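You operate a simulated robot arm through the tools that you are given. There is no shell and no other tool.

You are at the controls of a simulated robot arm. One attempt, no reset.

TASK
Fit the die that the job card names, lock it and push the slide home.
Fine: stand the old die on the bench beside the second press; switch stays up.

Only the result counts: the job must be done as asked and must still hold three seconds after the hand-in. Knocking over, shifting, dropping, spilling or breaking anything else fails it.

THE ROBOT
A 7-joint arm with a two-finger parallel gripper, fixed in place. Base frame: the origin is at the foot of the arm, x ahead of it, y to its left, z up. Units: mm, rad, N and s.
Its first joint turns from -2.304 to 2.304 rad. Payload 3.91 kg.
Tool frame: the origin (TCP) lies between the finger pads and is the grasp point; the fingertips stand 30 mm ahead of it; z points along the fingers, y is the line along which they close. Largest opening 110 mm; finger width 20, thickness 10; the body of the gripper, 48 by 112 mm, starts 55 mm behind the TCP.
Orientation is told as [roll, pitch, yaw] about the base's x, y, z axes, in that order, counted from this pose: with the fingers straight down and closing along the base's y, the tool's x points along the base's -x, its y along +y and its z along -z.

THE INTERFACE
- The arm moves only by the tool jog_arm. Its argument "plan" is a list of rows, each an object of numbers (a shift or turn left out is 0, a gripper value left out holds the last): "ax", "ay", "az": the turn, a rotation vector about the tool's x, y, z in units of 8 degrees (1.0 is 8 degrees); "tx", "ty", "tz": the shift along the tool's x, y, z in units of 25 mm (1.0 is 25 mm); "grip": the gripper command, from -1 (shut) to 1 (fully open), values between in proportion. In form: [{"ax": .., "ay": .., "az": .., "tx": .., "ty": .., "tz": .., "grip": ..}, ...]. A call has 1 to 20 rows; each row shifts and turns the commanded pose from where the row before left it, along the tool's axes as they then stand. A call with a number of a shift or a turn outside -1 to 1 is refused whole. A row lasts 0.2 s, in which the tool goes at most 50 mm and 0.15 rad; a call with a longer step from one row to the next is refused whole, and so is a gripper value outside its range. Where a pose cannot be reached the arm comes as near as it can. A force on the tool above 40 N (or 10 N above the force at the start of the call, whichever is more), or a blocked arm, ends the call early, and 0.2 s more pass. Each finger travels about 108 mm/s and halts on what it meets, pressing with about 25 N; the grip force reading is that of the motor and also rises with nothing between the fingers. The clock runs only during rows and for 0.2 s after the last one: add rows that do not move to give the fingers time. It gives the time, the measured TCP pose, the force on the tool (base axes), the opening and the grip force at its end, in the units of the frame above (readings bear some noise), with the torque about the TCP (base axes, N m) and any sound that the robot's microphone picked up.
- Cameras (640 x 400 px; columns grow to the right, rows downward): "scene" is fixed at [406.8, 500.3, 1635.8]; the picture's right is [-0.79, -0.62, 0.00], its down [-0.59, 0.75, -0.31] and it looks along [0.19, -0.25, -0.95] (base axes); focal length 249 px, centre (320, 200). "wrist" rides on the gripper at [72, 17, -103] in the tool frame; the picture's right is [-0.23, 0.97, 0.00], its down [-0.76, -0.18, -0.62] and it looks along [-0.61, -0.14, 0.78] (tool axes); focal length 222 px, centre (320, 200). There is no depth. A picture from a camera that has moved, and an enlarged one, comes with that camera's place and axes in the base frame and with its lens. The place of the scene camera against the robot may be out by one fixed shift of up to 12 mm in any direction.
- camera(camera): a new picture of that camera. The clock stands still meanwhile.
- close_up(camera, box): a new picture of the part [left, top, right, bottom] of that camera's present view, enlarged. The clock stands still meanwhile.
- finish_job(): hands the job in; it is judged then, once.

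Places have to be worked out from the pictures, the camera data and where the tool is seen. Open the gripper and draw the arm clear of the work before you hand the job in, unless the task says otherwise.

The tools are called after "Call:" as a command line: name --argument value ..., lists and objects as JSON in quotes. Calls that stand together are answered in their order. jog_arm: Moves the arm, as the interface text tells. Its arguments: {"type":"object","properties":{"plan":{"type":"array","items":{"type":"object","properties":{"ax":{"type":"number"},"ay":{"type":"number"},"az":{"type":"number"},"tx":{"type":"number"},"ty":{"type":"number"},"tz":{"type":"number"},"grip":{"type":"number"}}}}},"required":["plan"]} The other tools are called the same way: camera (camera) takes a picture; close_up (camera, box) takes an enlarged picture of a part of a camera's view; finish_job () hands the job in.

At the start:

```text
time_s: 0.0
tcp_pos: [471.4, 322.0, 1217.9]
tcp_rot: [-0.001, 0.0, -0.001]
force: [-0.2, 0.6, 0.5]
torque: [0.01, 0.0, 0.0]
opening: 110.0
finger_force: 0.0
```

scene: 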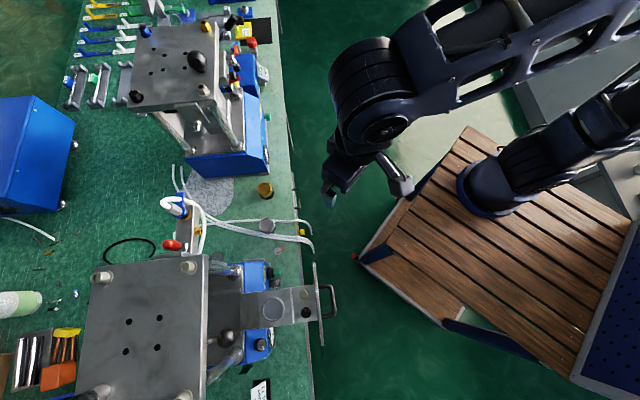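
wrist: 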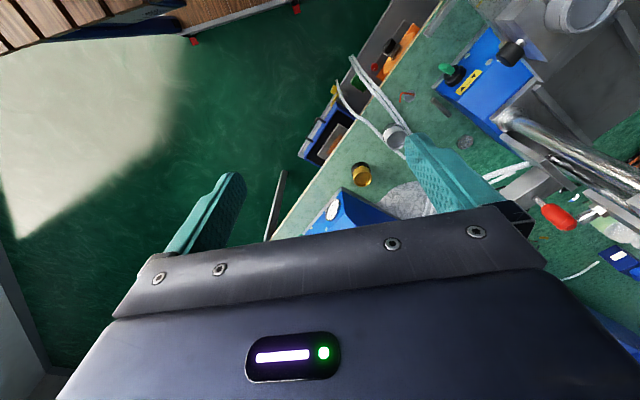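

I start by looking closer at the scene: the press with the slide pulled out, the job card, and the candidate dies.

Call:
close_up --camera "scene" --box '[160, 240, 350, 400]'

Call:
close_up --camera "scene" --box '[130, 150, 330, 275]'

Call:
close_up --camera "scene" --box '[120, 0, 300, 180]'

Call:
close_up --camera "scene" --box '[0, 240, 220, 400]'

```text
2.50 times, centred on (255, 320) of scene
camera zoom: at [406.8, 500.3, 1635.8], right [-0.79, -0.62, 0.0], down [-0.59, 0.75, -0.31], along [0.19, -0.25, -0.95], focal length 622 px, centre (482, -100)
```

zoom: 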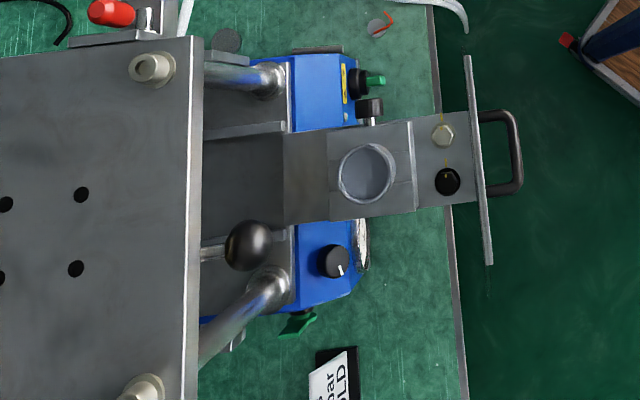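

```text
3.20 times, centred on (230, 212) of scene
camera zoom: at [406.8, 500.3, 1635.8], right [-0.79, -0.62, 0.0], down [-0.59, 0.75, -0.31], along [0.19, -0.25, -0.95], focal length 796 px, centre (608, 160)
```

zoom: 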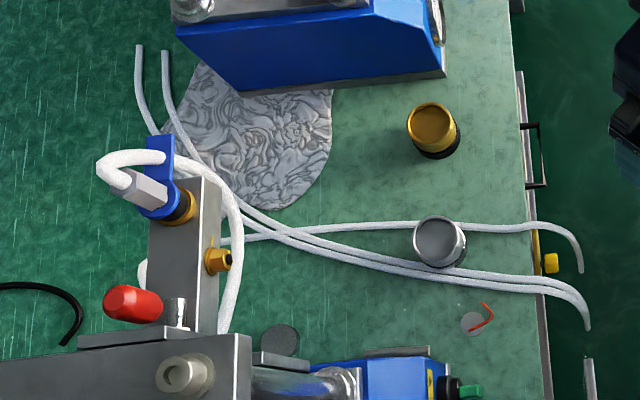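

```text
2.22 times, centred on (210, 90) of scene
camera zoom: at [406.8, 500.3, 1635.8], right [-0.79, -0.62, 0.0], down [-0.59, 0.75, -0.31], along [0.19, -0.25, -0.95], focal length 553 px, centre (564, 444)
```

zoom: 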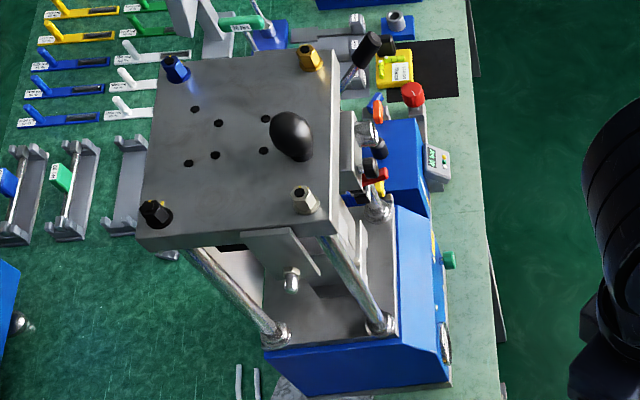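

```text
2.50 times, centred on (110, 320) of scene
camera zoom: at [406.8, 500.3, 1635.8], right [-0.79, -0.62, 0.0], down [-0.59, 0.75, -0.31], along [0.19, -0.25, -0.95], focal length 622 px, centre (845, -100)
```

zoom: 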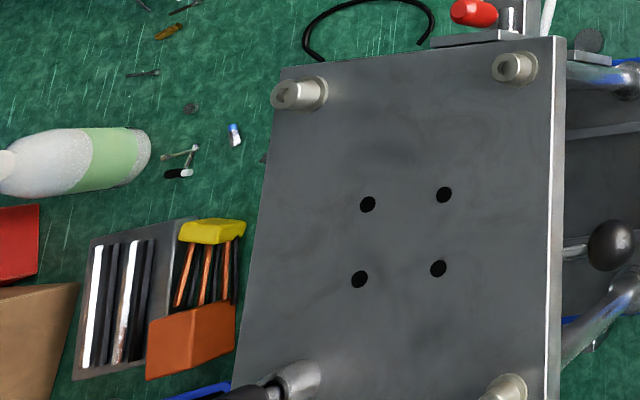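

The bench seems to lie at about z ≈ 800 by comparing both cameras. The job card is near (355, 830), so I move the wrist camera so that it looks at the card from the robot's side.

Call:
jog_arm --plan '[{"tx": 0.912, "ty": 1, "tz": 0.272}, {"tx": 0.912, "ty": 1, "tz": 0.272}, {"tx": 0.912, "ty": 1, "tz": 0.272}, {"tx": 0.912, "ty": 1, "tz": 0.272}, {"tx": 0.912, "ty": 1, "tz": 0.272}, {"tx": 0.912, "ty": 1, "tz": 0.272}, {"tx": 0.912, "ty": 1, "tz": 0.272}, {"tx": 0.912, "ty": 1, "tz": 0.272}, {"tx": 0.912, "ty": 1, "tz": 0.272}, {"tx": 0.912, "ty": 1, "tz": 0.272}, {"az": -1}, {"az": -1}, {"az": -1}, {"az": -1}, {"az": -1}, {"az": -1}, {"az": -1}, {"az": -1}]'

Call:
camera --camera "wrist"

Call:
camera --camera "scene"

```text
time_s: 3.8
tcp_pos: [243.1, 572.6, 1149.4]
tcp_rot: [-0.001, 0.0, 1.12]
force: [-0.3, 0.5, -0.3]
torque: [0.01, -0.01, 0.02]
opening: 110.2
finger_force: 0.1
```

```text
taken
camera wrist: at [196.3, 513.1, 1251.5], right [-0.78, 0.63, 0.0], down [0.49, 0.61, 0.62], along [0.39, 0.48, -0.78], focal length 222 px, centre (320, 200)
```

wrist: 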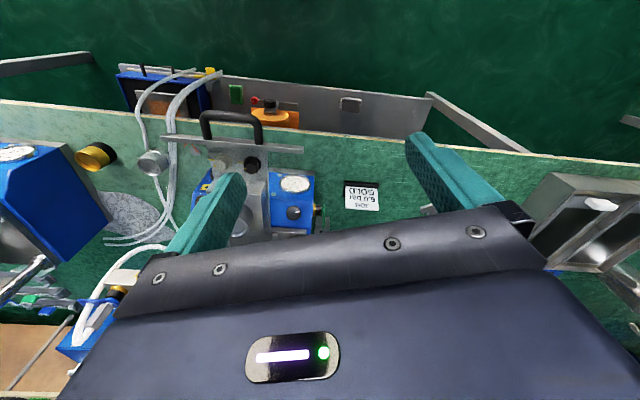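

```text
taken
```

scene: 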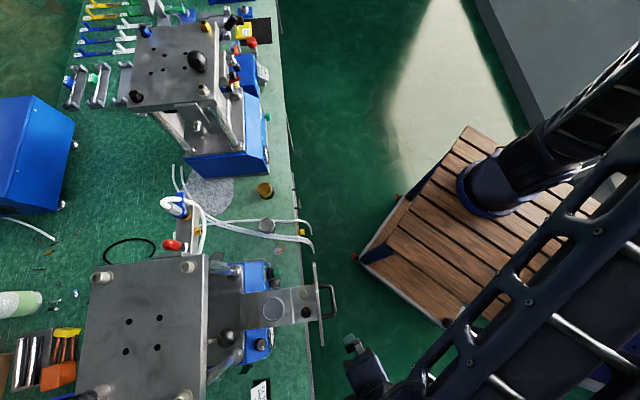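

The card is visible upside down in the wrist view; I enlarge it along with the slide.

Call:
close_up --camera "wrist" --box '[330, 170, 394, 220]'

Call:
close_up --camera "wrist" --box '[160, 90, 400, 250]'

Call:
close_up --camera "wrist" --box '[0, 80, 200, 210]'

```text
8.00 times, centred on (362, 195) of wrist
camera zoom: at [196.3, 513.1, 1251.5], right [-0.78, 0.63, 0.0], down [0.49, 0.61, 0.62], along [0.39, 0.48, -0.78], focal length 1777 px, centre (-16, 240)
```

zoom: 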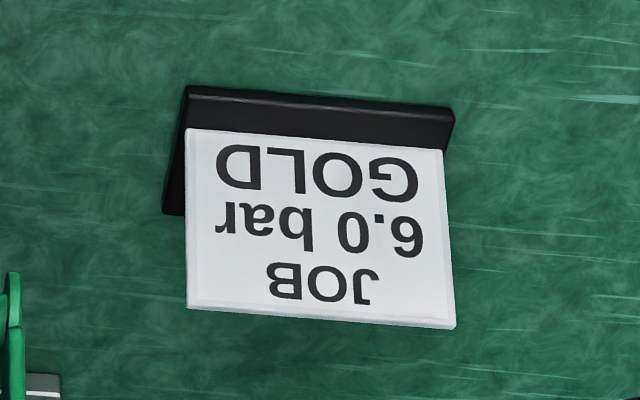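

```text
2.50 times, centred on (280, 170) of wrist
camera zoom: at [196.3, 513.1, 1251.5], right [-0.78, 0.63, 0.0], down [0.49, 0.61, 0.62], along [0.39, 0.48, -0.78], focal length 555 px, centre (420, 275)
```

zoom: 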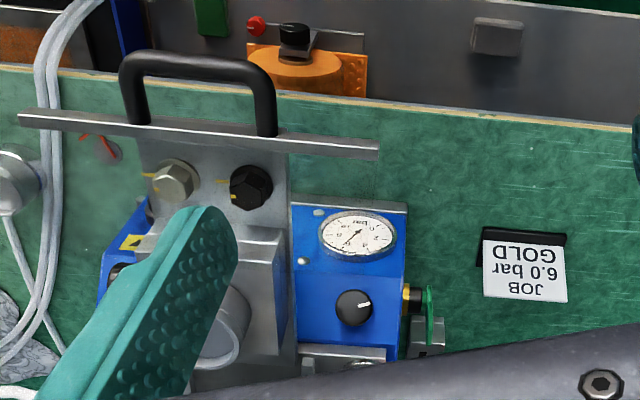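

```text
3.08 times, centred on (100, 145) of wrist
camera zoom: at [196.3, 513.1, 1251.5], right [-0.78, 0.63, 0.0], down [0.49, 0.61, 0.62], along [0.39, 0.48, -0.78], focal length 684 px, centre (997, 369)
```

zoom: 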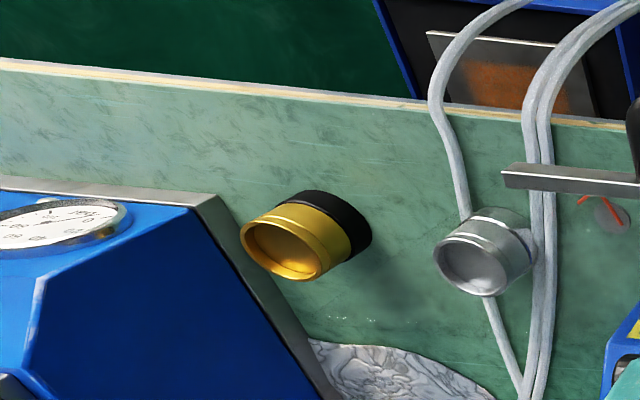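

The card reads "JOB 6.0 bar GOLD", so the gold die goes in. I move in for a closer look at the slide, its die, and the two hexagonal heads with yellow marks.

Call:
jog_arm --plan '[{"tx": 0.11, "ty": -0.775, "tz": 0.45}, {"tx": 0.11, "ty": -0.775, "tz": 0.45}, {"tx": 0.11, "ty": -0.775, "tz": 0.45}, {"tx": 0.11, "ty": -0.775, "tz": 0.45}, {"az": 0.8}, {"az": 0.8}, {"az": 0.8}]'

Call:
camera --camera "wrist"

Call:
close_up --camera "wrist" --box '[200, 60, 440, 210]'

```text
time_s: 5.4
tcp_pos: [309.1, 527.1, 1104.8]
tcp_rot: [0.001, 0.0, 0.78]
force: [-0.7, -0.4, 0.5]
torque: [0.03, 0.01, -0.01]
opening: 110.0
finger_force: 0.0
```

```text
taken
camera wrist: at [244.7, 487.8, 1206.8], right [-0.52, 0.85, 0.0], down [0.67, 0.41, 0.62], along [0.53, 0.33, -0.78], focal length 222 px, centre (320, 200)
```

wrist: 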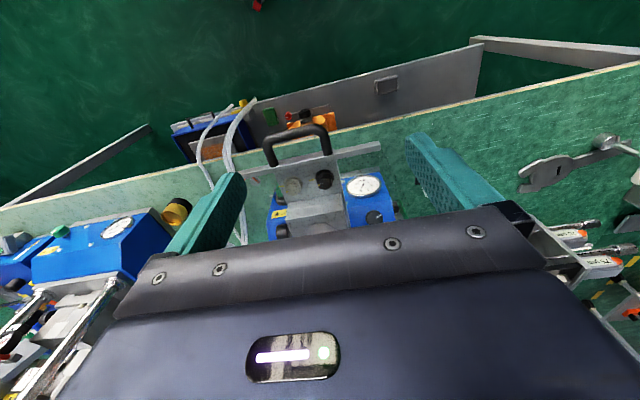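

```text
2.67 times, centred on (320, 135) of wrist
camera zoom: at [244.7, 487.8, 1206.8], right [-0.52, 0.85, 0.0], down [0.67, 0.41, 0.62], along [0.53, 0.33, -0.78], focal length 592 px, centre (320, 373)
```

zoom: 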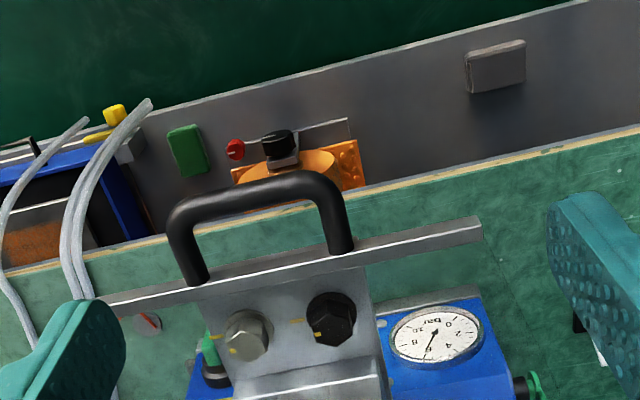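

The gripper hides the pocket, so I move out along the slide and re-image for the pocket and the marks.

Call:
jog_arm --plan '[{"tx": -0.8}, {"tx": -0.8}, {"tx": -0.8}, {"tx": -0.8}, {}]'

Call:
camera --camera "wrist"

Call:
close_up --camera "wrist" --box '[240, 60, 400, 210]'

Call:
close_up --camera "scene" --box '[220, 270, 340, 350]'

```text
time_s: 6.6
tcp_pos: [363.8, 584.8, 1106.2]
tcp_rot: [-0.001, -0.001, 0.782]
force: [0.4, -0.6, 0.2]
torque: [0.02, 0.03, -0.02]
opening: 109.9
finger_force: 0.1
```

```text
taken
camera wrist: at [301.2, 544.5, 1207.3], right [-0.53, 0.85, 0.0], down [0.67, 0.41, 0.62], along [0.53, 0.33, -0.78], focal length 222 px, centre (320, 200)
```

wrist: 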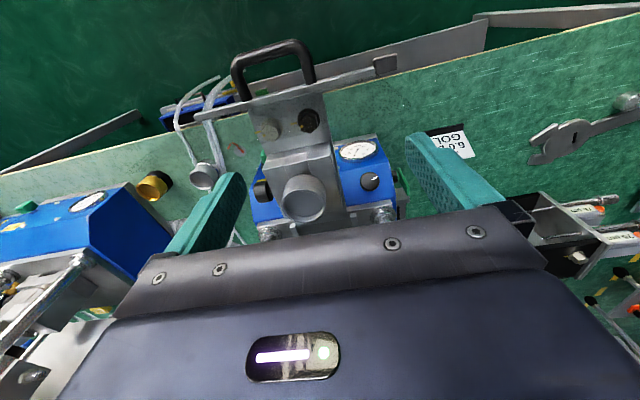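

```text
2.67 times, centred on (320, 135) of wrist
camera zoom: at [301.2, 544.5, 1207.3], right [-0.53, 0.85, 0.0], down [0.67, 0.41, 0.62], along [0.53, 0.33, -0.78], focal length 592 px, centre (320, 373)
```

zoom: 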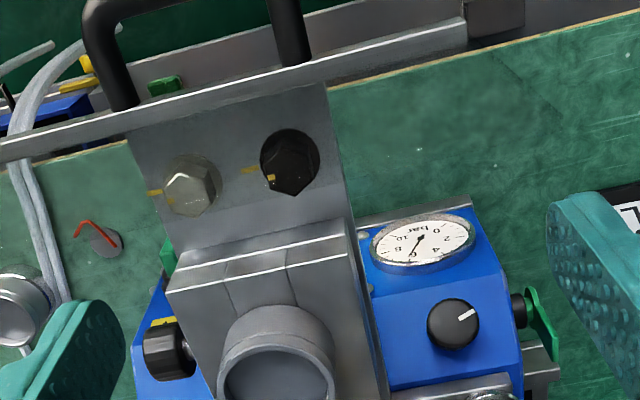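

```text
5.00 times, centred on (280, 310) of scene
camera zoom: at [406.8, 500.3, 1635.8], right [-0.79, -0.62, 0.0], down [-0.59, 0.75, -0.31], along [0.19, -0.25, -0.95], focal length 1244 px, centre (520, -350)
```

zoom: 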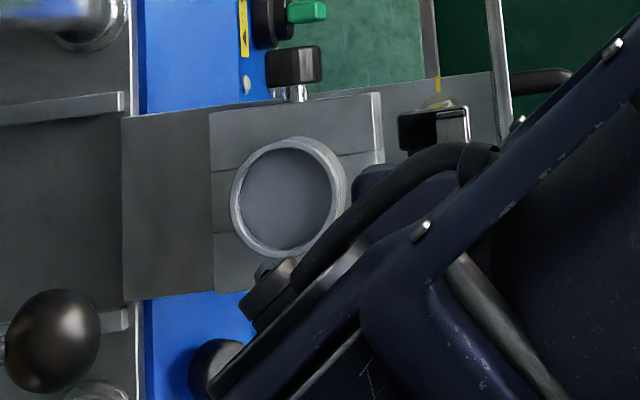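

Zooming further in on the two hex heads with marks, the pocket, and the black T-piece on the side of the block.

Call:
close_up --camera "wrist" --box '[275, 100, 335, 150]'

Call:
close_up --camera "wrist" --box '[240, 145, 350, 225]'

Call:
close_up --camera "wrist" --box '[330, 130, 410, 230]'

Call:
close_up --camera "wrist" --box '[0, 150, 240, 310]'

```text
8.00 times, centred on (305, 125) of wrist
camera zoom: at [301.2, 544.5, 1207.3], right [-0.53, 0.85, 0.0], down [0.67, 0.41, 0.62], along [0.53, 0.33, -0.78], focal length 1777 px, centre (440, 800)
```

zoom: 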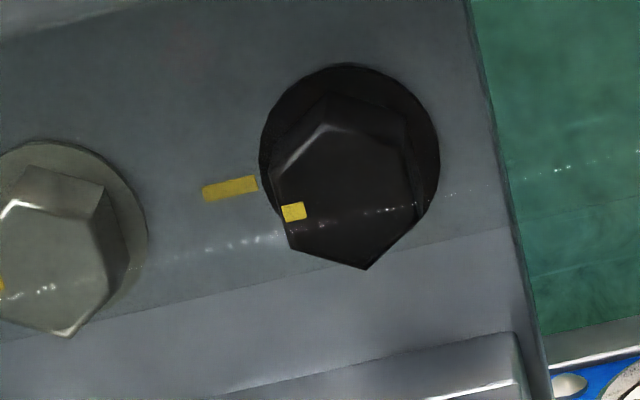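

```text
5.00 times, centred on (295, 185) of wrist
camera zoom: at [301.2, 544.5, 1207.3], right [-0.53, 0.85, 0.0], down [0.67, 0.41, 0.62], along [0.53, 0.33, -0.78], focal length 1111 px, centre (445, 275)
```

zoom: 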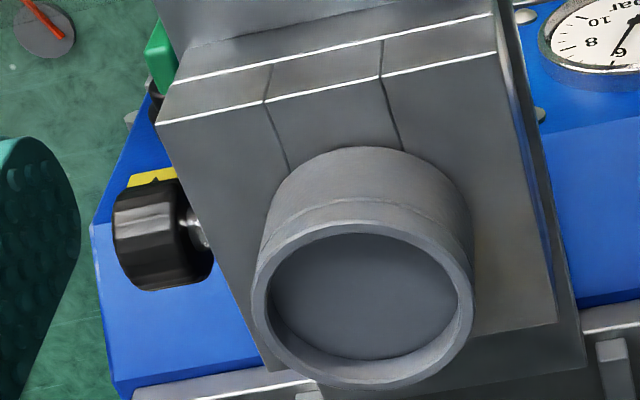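

```text
4.00 times, centred on (370, 180) of wrist
camera zoom: at [301.2, 544.5, 1207.3], right [-0.53, 0.85, 0.0], down [0.67, 0.41, 0.62], along [0.53, 0.33, -0.78], focal length 888 px, centre (120, 280)
```

zoom: 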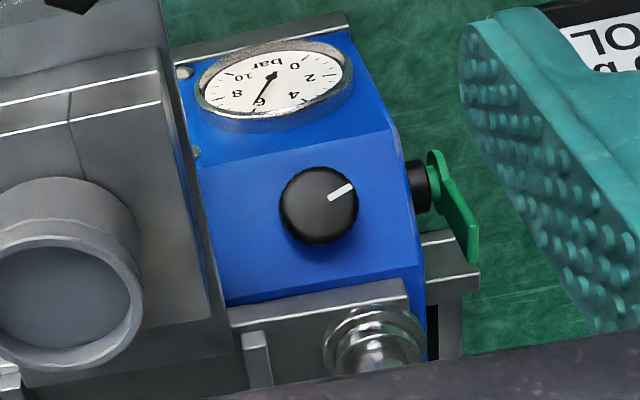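

```text
2.50 times, centred on (120, 230) of wrist
camera zoom: at [301.2, 544.5, 1207.3], right [-0.53, 0.85, 0.0], down [0.67, 0.41, 0.62], along [0.53, 0.33, -0.78], focal length 555 px, centre (820, 125)
```

zoom: 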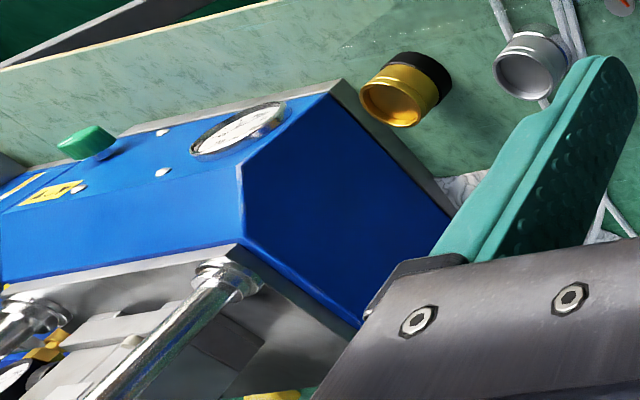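

Call:
close_up --camera "wrist" --box '[235, 100, 295, 150]'

Call:
close_up --camera "scene" --box '[235, 255, 285, 295]'

Call:
close_up --camera "scene" --box '[180, 60, 290, 180]'

```text
8.00 times, centred on (265, 125) of wrist
camera zoom: at [301.2, 544.5, 1207.3], right [-0.53, 0.85, 0.0], down [0.67, 0.41, 0.62], along [0.53, 0.33, -0.78], focal length 1777 px, centre (760, 800)
```

zoom: 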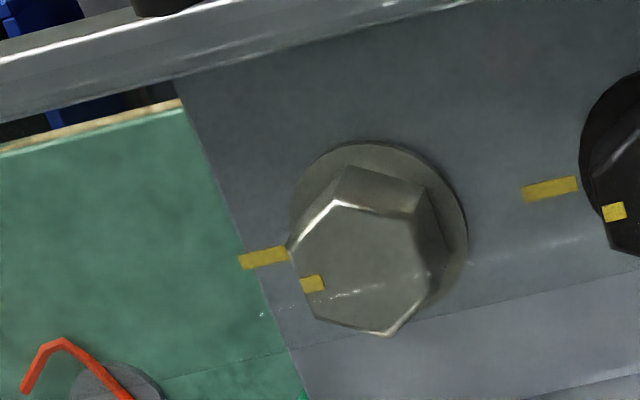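

```text
10.00 times, centred on (260, 275) of scene
camera zoom: at [406.8, 500.3, 1635.8], right [-0.79, -0.62, 0.0], down [-0.59, 0.75, -0.31], along [0.19, -0.25, -0.95], focal length 2489 px, centre (920, -550)
```

zoom: 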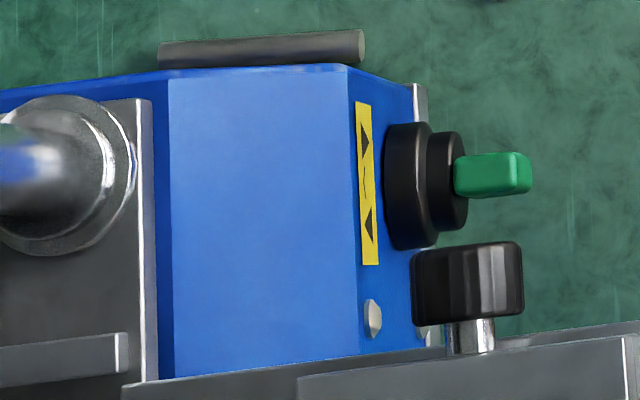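

```text
3.33 times, centred on (235, 120) of scene
camera zoom: at [406.8, 500.3, 1635.8], right [-0.79, -0.62, 0.0], down [-0.59, 0.75, -0.31], along [0.19, -0.25, -0.95], focal length 830 px, centre (603, 467)
```

zoom: 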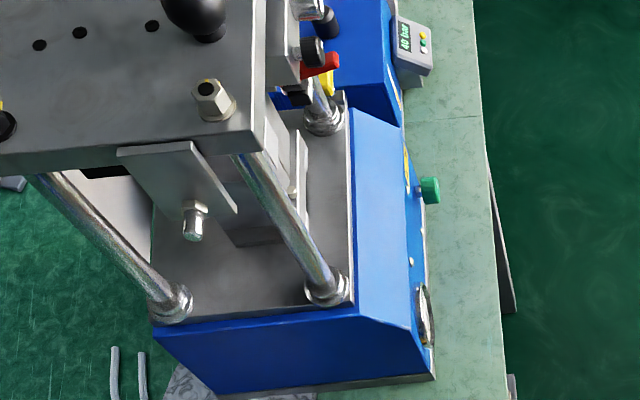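

The green selector by the yellow arrows is the switch (leave it alone). A black knurled knob on a chrome stem enters the side of the die block, aimed right at the die centre. I'll look at it from the side to understand the lock.

Call:
jog_arm --plan '[{"tz": -1}, {"tx": -0.21, "ty": -0.953, "tz": -0.1}, {"tx": -0.21, "ty": -0.953, "tz": -0.1}, {"tx": -0.21, "ty": -0.953, "tz": -0.1}, {"tx": -0.21, "ty": -0.953, "tz": -0.1}, {"tx": -0.21, "ty": -0.953, "tz": -0.1}, {"tx": -0.21, "ty": -0.953}, {"tx": -0.21, "ty": -0.953}, {"tx": -0.21, "ty": -0.953}, {"tx": -0.21, "ty": -0.953}, {"tx": -0.21, "ty": -0.953}, {"tx": -0.21, "ty": -0.953}, {"az": -1}, {"az": -1}, {"az": -1}, {"az": -1}, {"az": -1}, {"az": -1}, {"az": -1}, {"az": -1}]'

Call:
camera --camera "wrist"

Call:
camera --camera "scene"

```text
time_s: 10.8
tcp_pos: [589.6, 438.4, 1142.7]
tcp_rot: [-0.002, -0.001, 1.899]
force: [-0.4, 0.2, -0.5]
torque: [-0.01, -0.01, -0.04]
opening: 109.8
finger_force: 0.1
```

```text
taken
camera wrist: at [597.3, 363.8, 1244.3], right [-0.99, -0.1, 0.0], down [-0.08, 0.78, 0.62], along [-0.06, 0.62, -0.78], focal length 222 px, centre (320, 200)
```

wrist: 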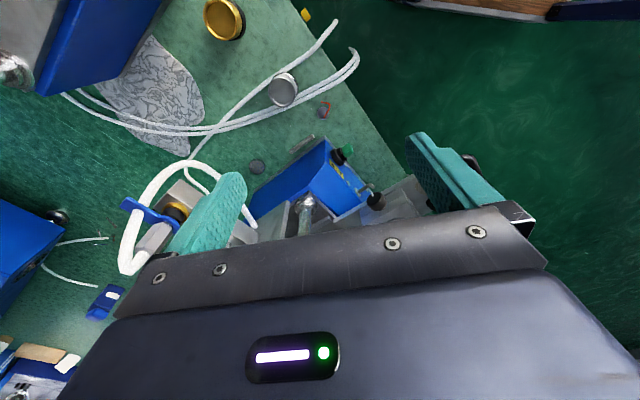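

```text
taken
```

scene: 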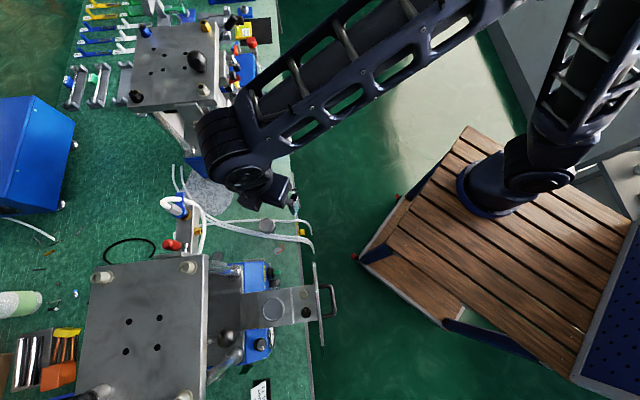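

Tilting the tool outward a bit brings the knob above the gripper body in the view.

Call:
jog_arm --plan '[{"ay": -1}, {"ay": -1}, {"ay": -1}, {}]'

Call:
camera --camera "wrist"

Call:
close_up --camera "wrist" --box '[280, 70, 420, 170]'

```text
time_s: 11.8
tcp_pos: [589.3, 437.5, 1143.1]
tcp_rot: [-0.002, -0.42, 1.899]
force: [-1.2, 0.2, 0.3]
torque: [0.0, -0.03, 0.0]
opening: 109.9
finger_force: 0.1
```

```text
taken
camera wrist: at [608.7, 330.0, 1205.6], right [-0.99, -0.12, 0.09], down [0.03, 0.47, 0.88], along [-0.15, 0.87, -0.47], focal length 222 px, centre (320, 200)
```

wrist: 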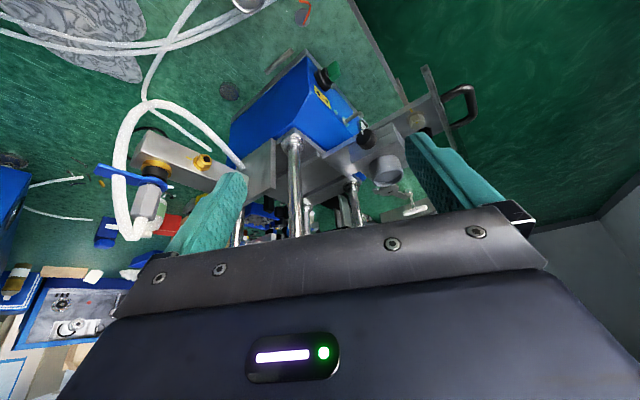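

```text
4.00 times, centred on (350, 120) of wrist
camera zoom: at [608.7, 330.0, 1205.6], right [-0.99, -0.12, 0.09], down [0.03, 0.47, 0.88], along [-0.15, 0.87, -0.47], focal length 888 px, centre (200, 520)
```

zoom: 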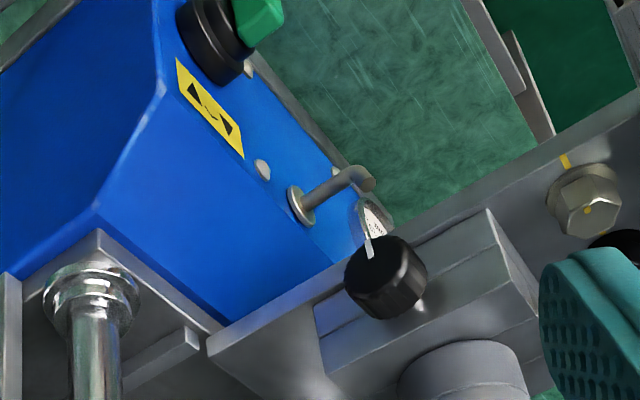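

A hook with a hanging tag is next to the knob; zoom in on both.

Call:
close_up --camera "wrist" --box '[350, 105, 390, 145]'

Call:
close_up --camera "wrist" --box '[340, 110, 440, 200]'

Call:
close_up --camera "wrist" --box '[300, 50, 350, 110]'

```text
10.00 times, centred on (370, 125) of wrist
camera zoom: at [608.7, 330.0, 1205.6], right [-0.99, -0.12, 0.09], down [0.03, 0.47, 0.88], along [-0.15, 0.87, -0.47], focal length 2221 px, centre (-180, 950)
```

zoom: 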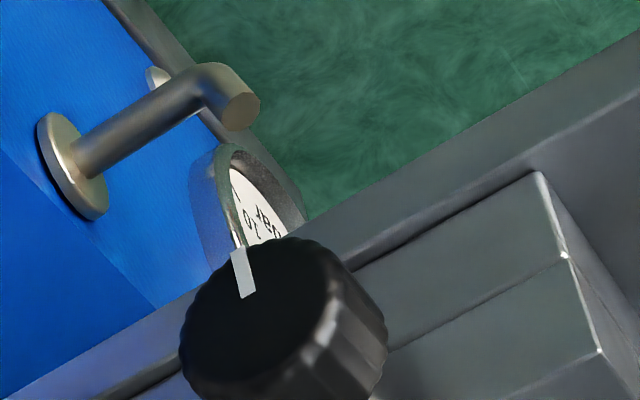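

```text
4.44 times, centred on (390, 155) of wrist
camera zoom: at [608.7, 330.0, 1205.6], right [-0.99, -0.12, 0.09], down [0.03, 0.47, 0.88], along [-0.15, 0.87, -0.47], focal length 987 px, centre (9, 400)
```

zoom: 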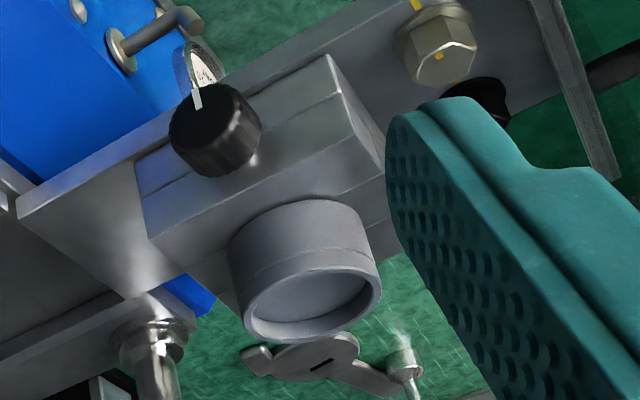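

```text
6.67 times, centred on (325, 80) of wrist
camera zoom: at [608.7, 330.0, 1205.6], right [-0.99, -0.12, 0.09], down [0.03, 0.47, 0.88], along [-0.15, 0.87, -0.47], focal length 1481 px, centre (287, 1000)
```

zoom: 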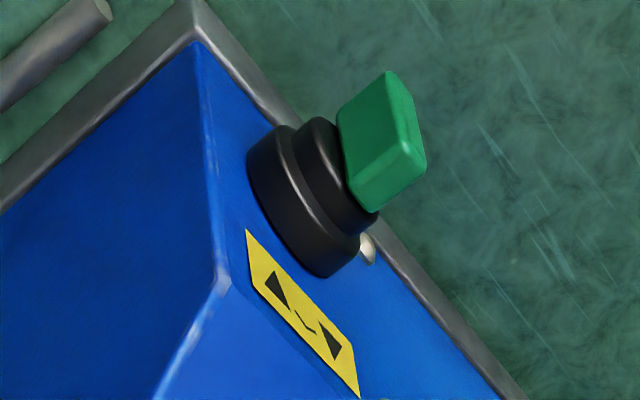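

The side knob has a white pointer line (pointing down), so it looks like a turn-to-lock knob. Next I survey the gold die and the bench beside the second press from above.

Call:
jog_arm --plan '[{"ay": 1}, {"ay": 1}, {"ay": 1}, {"az": 1}, {"az": 1}, {"az": 1}, {"az": 1}, {"az": 1}, {"az": 1}, {"az": 1}, {"az": 1}, {"az": 1}, {"az": 1}, {"tx": -0.33, "ty": -0.93, "tz": 0.34}, {"tx": -0.33, "ty": -0.93, "tz": 0.34}, {"tx": -0.33, "ty": -0.93, "tz": 0.34}, {"tx": -0.33, "ty": -0.93, "tz": 0.34}, {"tx": -0.33, "ty": -0.93, "tz": 0.34}]'

Call:
camera --camera "wrist"

Call:
close_up --camera "wrist" --box '[200, 40, 440, 210]'

```text
time_s: 15.6
tcp_pos: [681.6, 357.9, 1099.6]
tcp_rot: [0.0, -0.001, 0.504]
force: [-0.4, 0.7, -0.1]
torque: [0.0, -0.01, 0.04]
opening: 109.8
finger_force: 0.0
```

```text
taken
camera wrist: at [609.6, 336.3, 1201.5], right [-0.27, 0.96, 0.0], down [0.75, 0.21, 0.62], along [0.6, 0.17, -0.78], focal length 222 px, centre (320, 200)
```

wrist: 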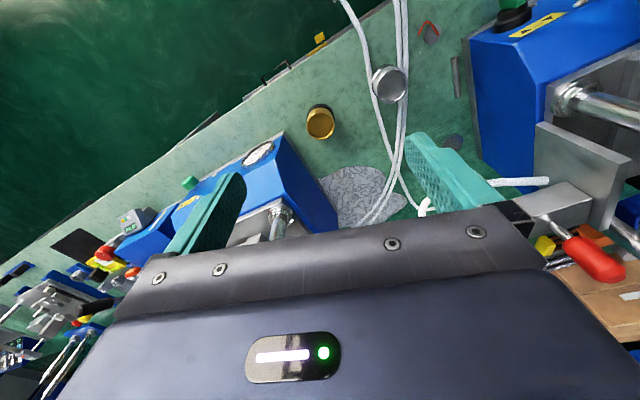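

```text
2.35 times, centred on (320, 125) of wrist
camera zoom: at [609.6, 336.3, 1201.5], right [-0.27, 0.96, 0.0], down [0.75, 0.21, 0.62], along [0.6, 0.17, -0.78], focal length 523 px, centre (320, 376)
```

zoom: 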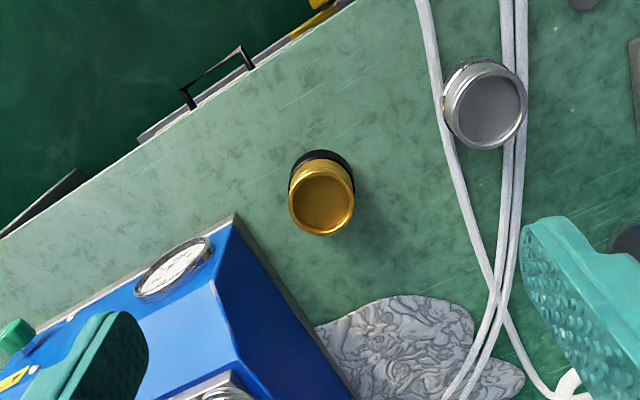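

The gold die stands at about (745, 375) with its top near z ≈ 816, and there is free bench at about (796, 432) beside the second press for the old die. Now I go above the old die, which I estimate at (445, 612) with its top near z ≈ 1016, at yaw 45° to check alignment.

Call:
jog_arm --plan '[{"az": -1}, {"az": -1}, {"tx": 0.114, "ty": 0.915, "tz": -0.04}, {"tx": 0.114, "ty": 0.915, "tz": -0.04}, {"tx": 0.114, "ty": 0.915, "tz": -0.04}, {"tx": 0.114, "ty": 0.915, "tz": -0.04}, {"tx": 0.114, "ty": 0.915, "tz": -0.04}, {"tx": 0.114, "ty": 0.915, "tz": -0.04}, {"tx": 0.114, "ty": 0.915, "tz": -0.04}, {"tx": 0.114, "ty": 0.915, "tz": -0.04}, {"tx": 0.114, "ty": 0.915, "tz": -0.04}, {"tx": 0.114, "ty": 0.915, "tz": -0.04}, {"tx": -0.318, "ty": 0.944}, {"tx": -0.318, "ty": 0.944}, {"tx": -0.318, "ty": 0.944}, {"tx": -0.318, "ty": 0.944}, {"tx": -0.318, "ty": 0.944}, {}]'

Call:
camera --camera "wrist"

Call:
close_up --camera "wrist" --box '[220, 70, 420, 210]'

Call:
camera --camera "scene"

```text
time_s: 19.4
tcp_pos: [445.0, 611.6, 1108.9]
tcp_rot: [-0.001, 0.001, 0.78]
force: [0.2, 0.0, -0.6]
torque: [0.02, 0.01, -0.01]
opening: 110.3
finger_force: 0.1
```

```text
taken
camera wrist: at [381.8, 571.5, 1211.3], right [-0.52, 0.85, 0.0], down [0.67, 0.41, 0.62], along [0.53, 0.33, -0.78], focal length 222 px, centre (320, 200)
```

wrist: 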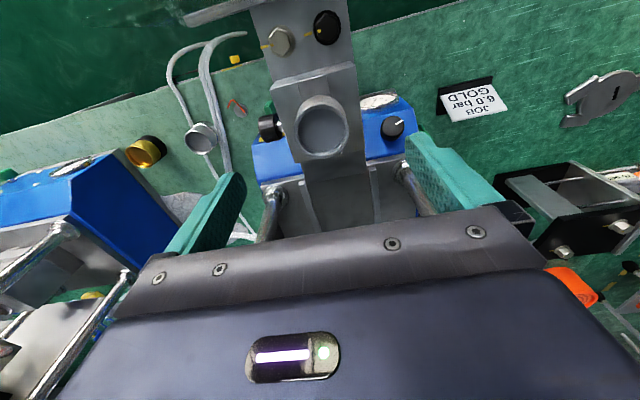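

```text
2.86 times, centred on (320, 140) of wrist
camera zoom: at [381.8, 571.5, 1211.3], right [-0.52, 0.85, 0.0], down [0.67, 0.41, 0.62], along [0.53, 0.33, -0.78], focal length 635 px, centre (320, 371)
```

zoom: 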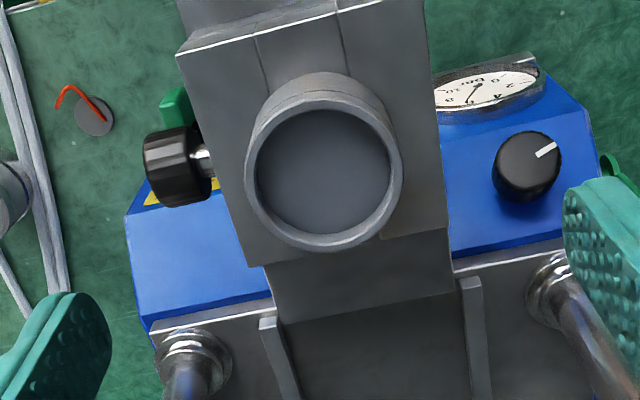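

```text
taken
```

scene: 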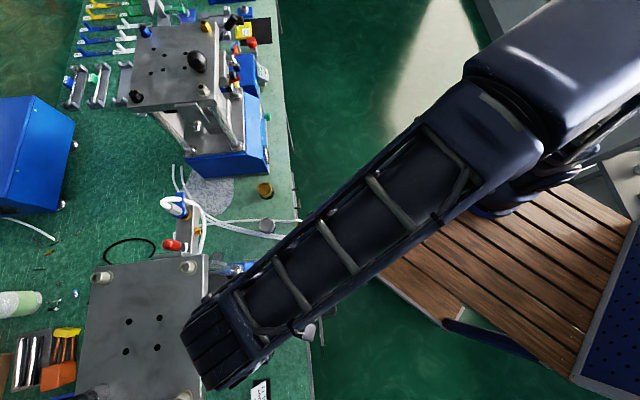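

The TCP is centred over the old die (outer diameter ≈ 50 mm). I narrow the opening to 70 mm and descend to TCP z ≈ 1024 around its upper part.

Call:
jog_arm --plan '[{"grip": 0.27}, {}, {"tz": 0.7}, {"tz": 0.7}, {"tz": 0.7}, {"tz": 0.7}, {"tz": 0.6}, {}]'

Call:
camera --camera "wrist"

Call:
close_up --camera "wrist" --box '[240, 80, 400, 220]'

```text
time_s: 21.2
tcp_pos: [446.1, 612.6, 1024.4]
tcp_rot: [0.001, 0.0, 0.783]
force: [-1.0, 0.1, 0.1]
torque: [0.0, 0.02, 0.0]
opening: 70.0
finger_force: 0.1
```

```text
taken
camera wrist: at [381.4, 571.5, 1126.8], right [-0.52, 0.85, 0.0], down [0.67, 0.41, 0.62], along [0.53, 0.33, -0.78], focal length 222 px, centre (320, 200)
```

wrist: 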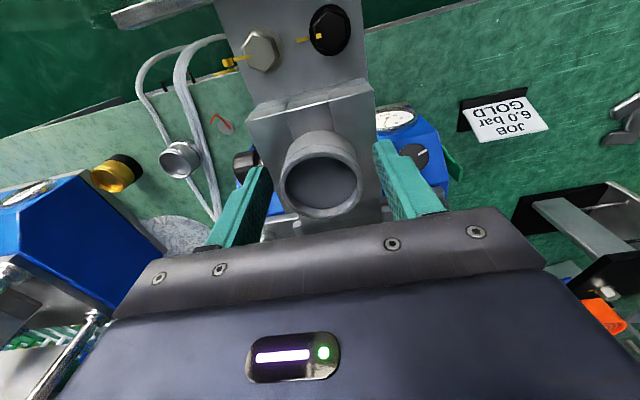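

```text
2.86 times, centred on (320, 150) of wrist
camera zoom: at [381.4, 571.5, 1126.8], right [-0.52, 0.85, 0.0], down [0.67, 0.41, 0.62], along [0.53, 0.33, -0.78], focal length 635 px, centre (320, 343)
```

zoom: 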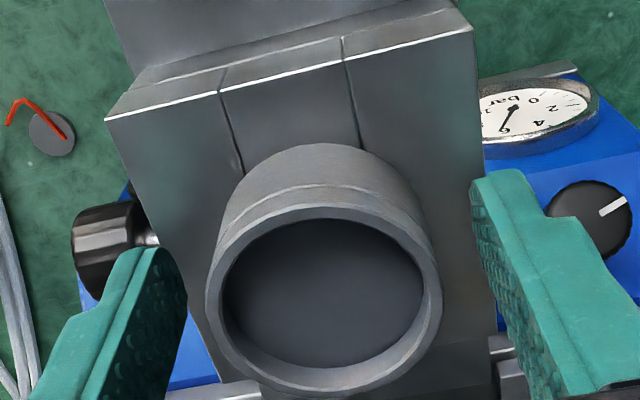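

Fingers flank the die symmetrically with the rim at z ≈ 1019. I close on it.

Call:
jog_arm --plan '[{"grip": -1}, {}, {}, {}]'

```text
time_s: 22.2
tcp_pos: [443.9, 610.3, 1025.5]
tcp_rot: [0.0, 0.0, 0.782]
force: [-0.7, 3.6, 0.9]
torque: [0.15, 0.04, 0.0]
opening: 53.6
finger_force: 24.9
```

Grip is firm at 53.6 mm. I test with a small 5 mm lift whether the die is loose or locked.

Call:
jog_arm --plan '[{"tz": -0.1}, {"tz": -0.1}, {}]'

Call:
close_up --camera "wrist" --box '[240, 80, 400, 220]'

```text
time_s: 23.0
tcp_pos: [444.8, 611.5, 1029.4]
tcp_rot: [-0.001, 0.002, 0.782]
force: [-2.5, -0.2, -17.2]
torque: [-0.01, 0.16, 0.02]
opening: 53.6
finger_force: 25.0
```

```text
2.86 times, centred on (320, 150) of wrist
camera zoom: at [381.7, 571.2, 1131.0], right [-0.53, 0.85, 0.0], down [0.67, 0.41, 0.62], along [0.53, 0.33, -0.78], focal length 635 px, centre (320, 343)
```

zoom: 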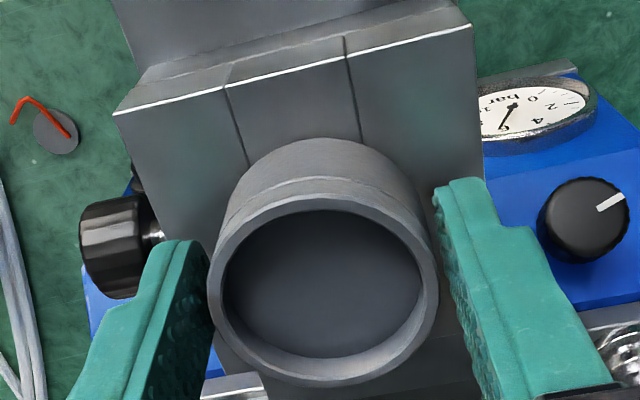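

A downward reaction of 17 N and the rim hardly moved relative to the block, so the die seems held. I lift slightly more to confirm.

Call:
jog_arm --plan '[{"tz": -0.1}, {"tz": -0.1}, {}]'

Call:
close_up --camera "wrist" --box '[240, 80, 400, 220]'

```text
time_s: 23.8
tcp_pos: [445.6, 610.9, 1034.4]
tcp_rot: [-0.001, 0.003, 0.78]
force: [-2.9, -0.4, -17.1]
torque: [-0.06, 0.13, -0.03]
opening: 53.4
finger_force: 25.4
```

```text
2.86 times, centred on (320, 150) of wrist
camera zoom: at [381.8, 571.6, 1136.1], right [-0.53, 0.85, 0.0], down [0.67, 0.41, 0.62], along [0.53, 0.33, -0.78], focal length 635 px, centre (320, 343)
```

zoom: 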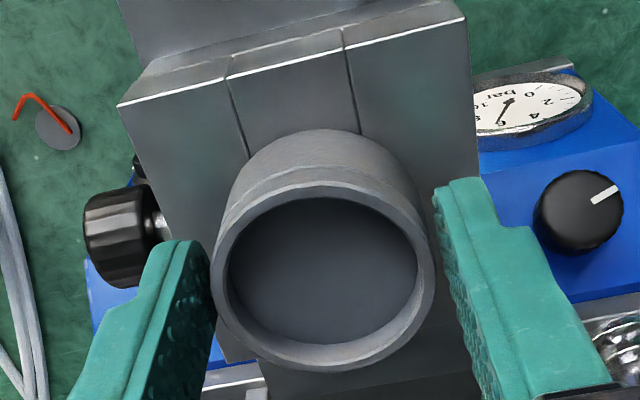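

The rim slips through the fingers at 17 N, so the old die is locked in place. I release it, rise and move to the side so I can come at the side knob along its axis.

Call:
jog_arm --plan '[{"grip": 0.27}, {}, {"tz": -1}, {"tz": -1}, {"tz": -1}, {"tz": -1}, {"ty": -1}, {"ty": -1}, {"ty": -1}, {"ty": -1}, {"ty": -1}, {"ty": -1}, {"ty": -1}, {"ty": -1}, {"ty": -1}, {"ty": -1}, {}]'

Call:
jog_arm --plan '[{"ax": -1}, {"ax": -1}, {"ax": -1}, {"ax": -1}, {"ax": -1}, {"ax": -1}, {}]'

Call:
camera --camera "wrist"

Call:
camera --camera "scene"

```text
time_s: 27.4
tcp_pos: [622.3, 432.7, 1134.7]
tcp_rot: [0.0, -0.001, 0.781]
force: [-0.6, -1.1, 0.4]
torque: [-0.03, -0.03, 0.0]
opening: 70.0
finger_force: 0.0
```

```text
time_s: 29.0
tcp_pos: [621.1, 434.5, 1135.0]
tcp_rot: [0.838, 0.0, 0.782]
force: [-0.3, -1.2, 0.1]
torque: [0.03, 0.0, -0.01]
opening: 69.9
finger_force: 0.0
```

```text
taken
camera wrist: at [615.9, 335.2, 1215.1], right [-0.3, 0.62, 0.72], down [0.95, 0.12, 0.28], along [0.09, 0.77, -0.63], focal length 222 px, centre (320, 200)
```

wrist: 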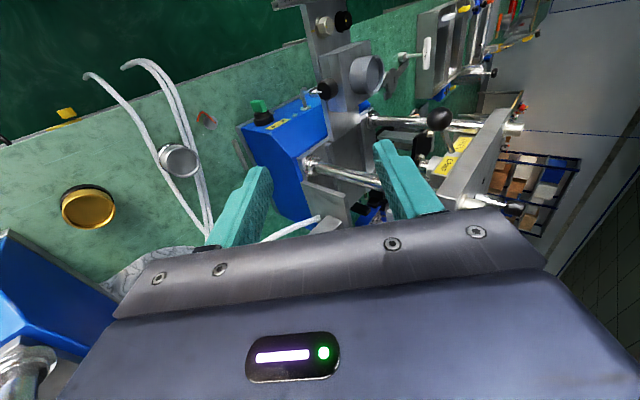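

```text
taken
```

scene: 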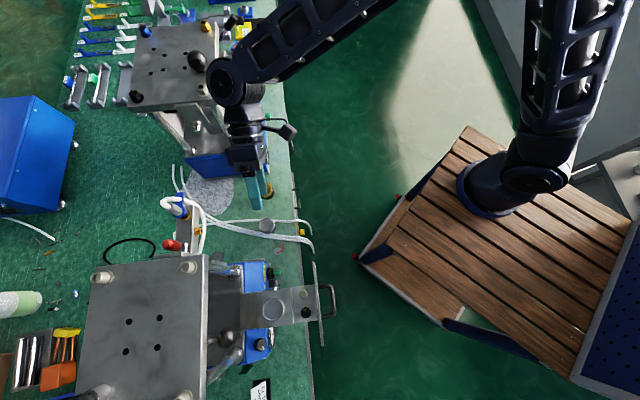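

This view shows the press head, the ball lever, and yellow labels. I zoom in for the labels and the knob.

Call:
close_up --camera "wrist" --box '[360, 70, 520, 210]'

Call:
close_up --camera "wrist" --box '[290, 0, 400, 130]'

Call:
close_up --camera "wrist" --box '[230, 60, 340, 150]'

```text
2.86 times, centred on (440, 140) of wrist
camera zoom: at [615.9, 335.2, 1215.1], right [-0.3, 0.62, 0.72], down [0.95, 0.12, 0.28], along [0.09, 0.77, -0.63], focal length 635 px, centre (-23, 371)
```

zoom: 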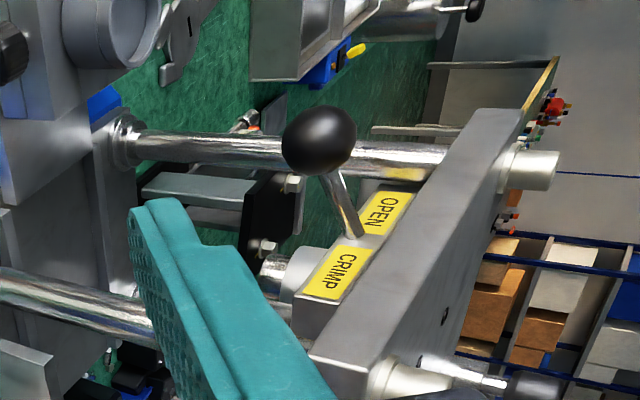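

```text
3.08 times, centred on (345, 65) of wrist
camera zoom: at [615.9, 335.2, 1215.1], right [-0.3, 0.62, 0.72], down [0.95, 0.12, 0.28], along [0.09, 0.77, -0.63], focal length 684 px, centre (243, 615)
```

zoom: 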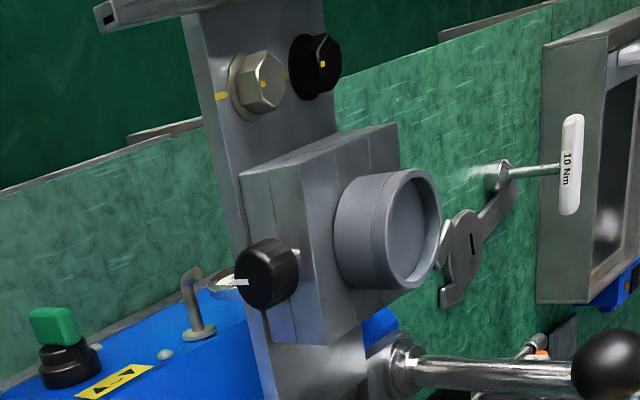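

```text
4.44 times, centred on (285, 105) of wrist
camera zoom: at [615.9, 335.2, 1215.1], right [-0.3, 0.62, 0.72], down [0.95, 0.12, 0.28], along [0.09, 0.77, -0.63], focal length 987 px, centre (476, 622)
```

zoom: 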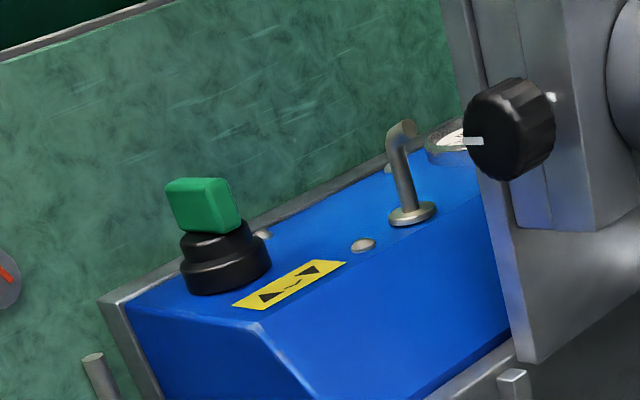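

Labels "OPEN/CRIMP" belong to the ball lever, which is not part of this job. The knob is at about (486, 571, 974) with its axis through the die centre and its pointer down. I bring the tool horizontal and coaxial with the knob, starting at a safe height.

Call:
jog_arm --plan '[{"tx": 0.127, "ty": 0.675, "tz": 0.75}, {"tx": 0.127, "ty": 0.675, "tz": 0.75}, {"tx": 0.127, "ty": 0.675, "tz": 0.75}, {"ax": -1}, {"ax": -1}, {"ax": -1}, {"ax": -1}, {"ax": -1}, {"ax": -0.25}, {}]'

Call:
jog_arm --plan '[{"az": 1}, {"az": 1}, {"az": 1}, {"az": 1}, {"az": 1}, {"az": 1}, {"az": 1}, {"az": 1}, {"az": 1}, {"az": 1}, {"az": 1}, {"az": 0.25}, {}]'

Call:
camera --camera "wrist"

Call:
camera --camera "scene"

```text
time_s: 31.2
tcp_pos: [560.9, 480.5, 1134.8]
tcp_rot: [1.572, 0.0, 0.781]
force: [-0.1, 0.0, -0.1]
torque: [0.01, -0.03, -0.01]
opening: 69.8
finger_force: 0.1
```

```text
time_s: 34.0
tcp_pos: [561.0, 480.0, 1134.4]
tcp_rot: [-1.678, 1.57, -2.468]
force: [-0.8, 0.0, 0.8]
torque: [0.0, -0.02, 0.0]
opening: 69.9
finger_force: 0.0
```

```text
taken
camera wrist: at [646.0, 418.5, 1205.5], right [0.69, 0.69, -0.23], down [0.31, -0.57, -0.76], along [-0.65, 0.45, -0.61], focal length 222 px, centre (320, 200)
```

wrist: 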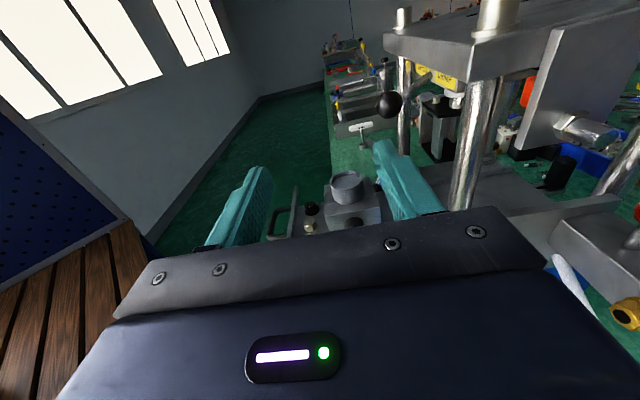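

```text
taken
```

scene: 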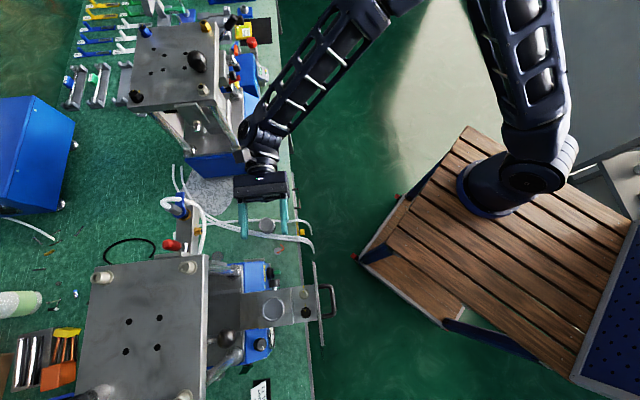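

Tool is now coaxial in direction, camera on top. I descend to the knob's height at a distance and check alignment.

Call:
jog_arm --plan '[{"tx": -0.92}, {"tx": -0.92}, {"tx": -0.92}, {"tx": -0.92}, {"tx": -0.92}, {"tx": -0.92}, {"tx": -0.9}, {"ty": 0.4}, {}]'

Call:
camera --camera "wrist"

Call:
close_up --camera "wrist" --box '[230, 80, 410, 220]'

```text
time_s: 36.0
tcp_pos: [567.4, 488.3, 974.9]
tcp_rot: [1.78, 1.572, 0.991]
force: [0.5, -0.3, -0.1]
torque: [0.02, -0.01, -0.01]
opening: 69.8
finger_force: 0.1
```

```text
taken
camera wrist: at [652.4, 425.6, 1045.4], right [0.69, 0.69, -0.23], down [0.31, -0.57, -0.76], along [-0.65, 0.46, -0.61], focal length 222 px, centre (320, 200)
```

wrist: 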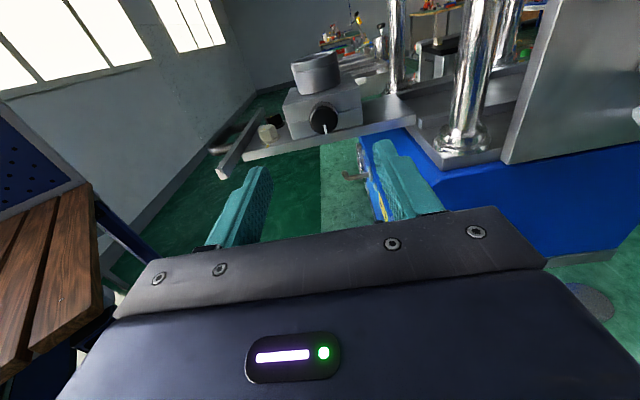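

```text
2.86 times, centred on (320, 150) of wrist
camera zoom: at [652.4, 425.6, 1045.4], right [0.69, 0.69, -0.23], down [0.31, -0.57, -0.76], along [-0.65, 0.46, -0.61], focal length 635 px, centre (320, 343)
```

zoom: 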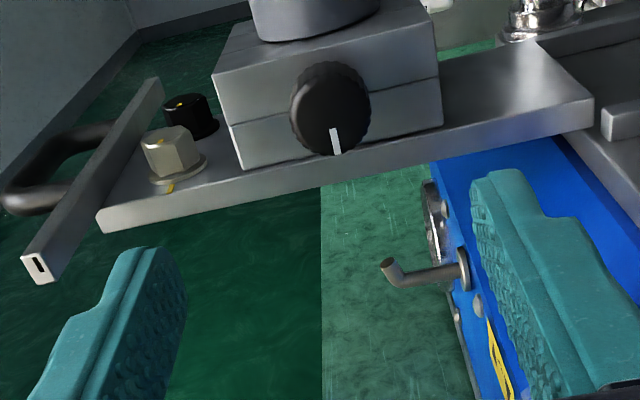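

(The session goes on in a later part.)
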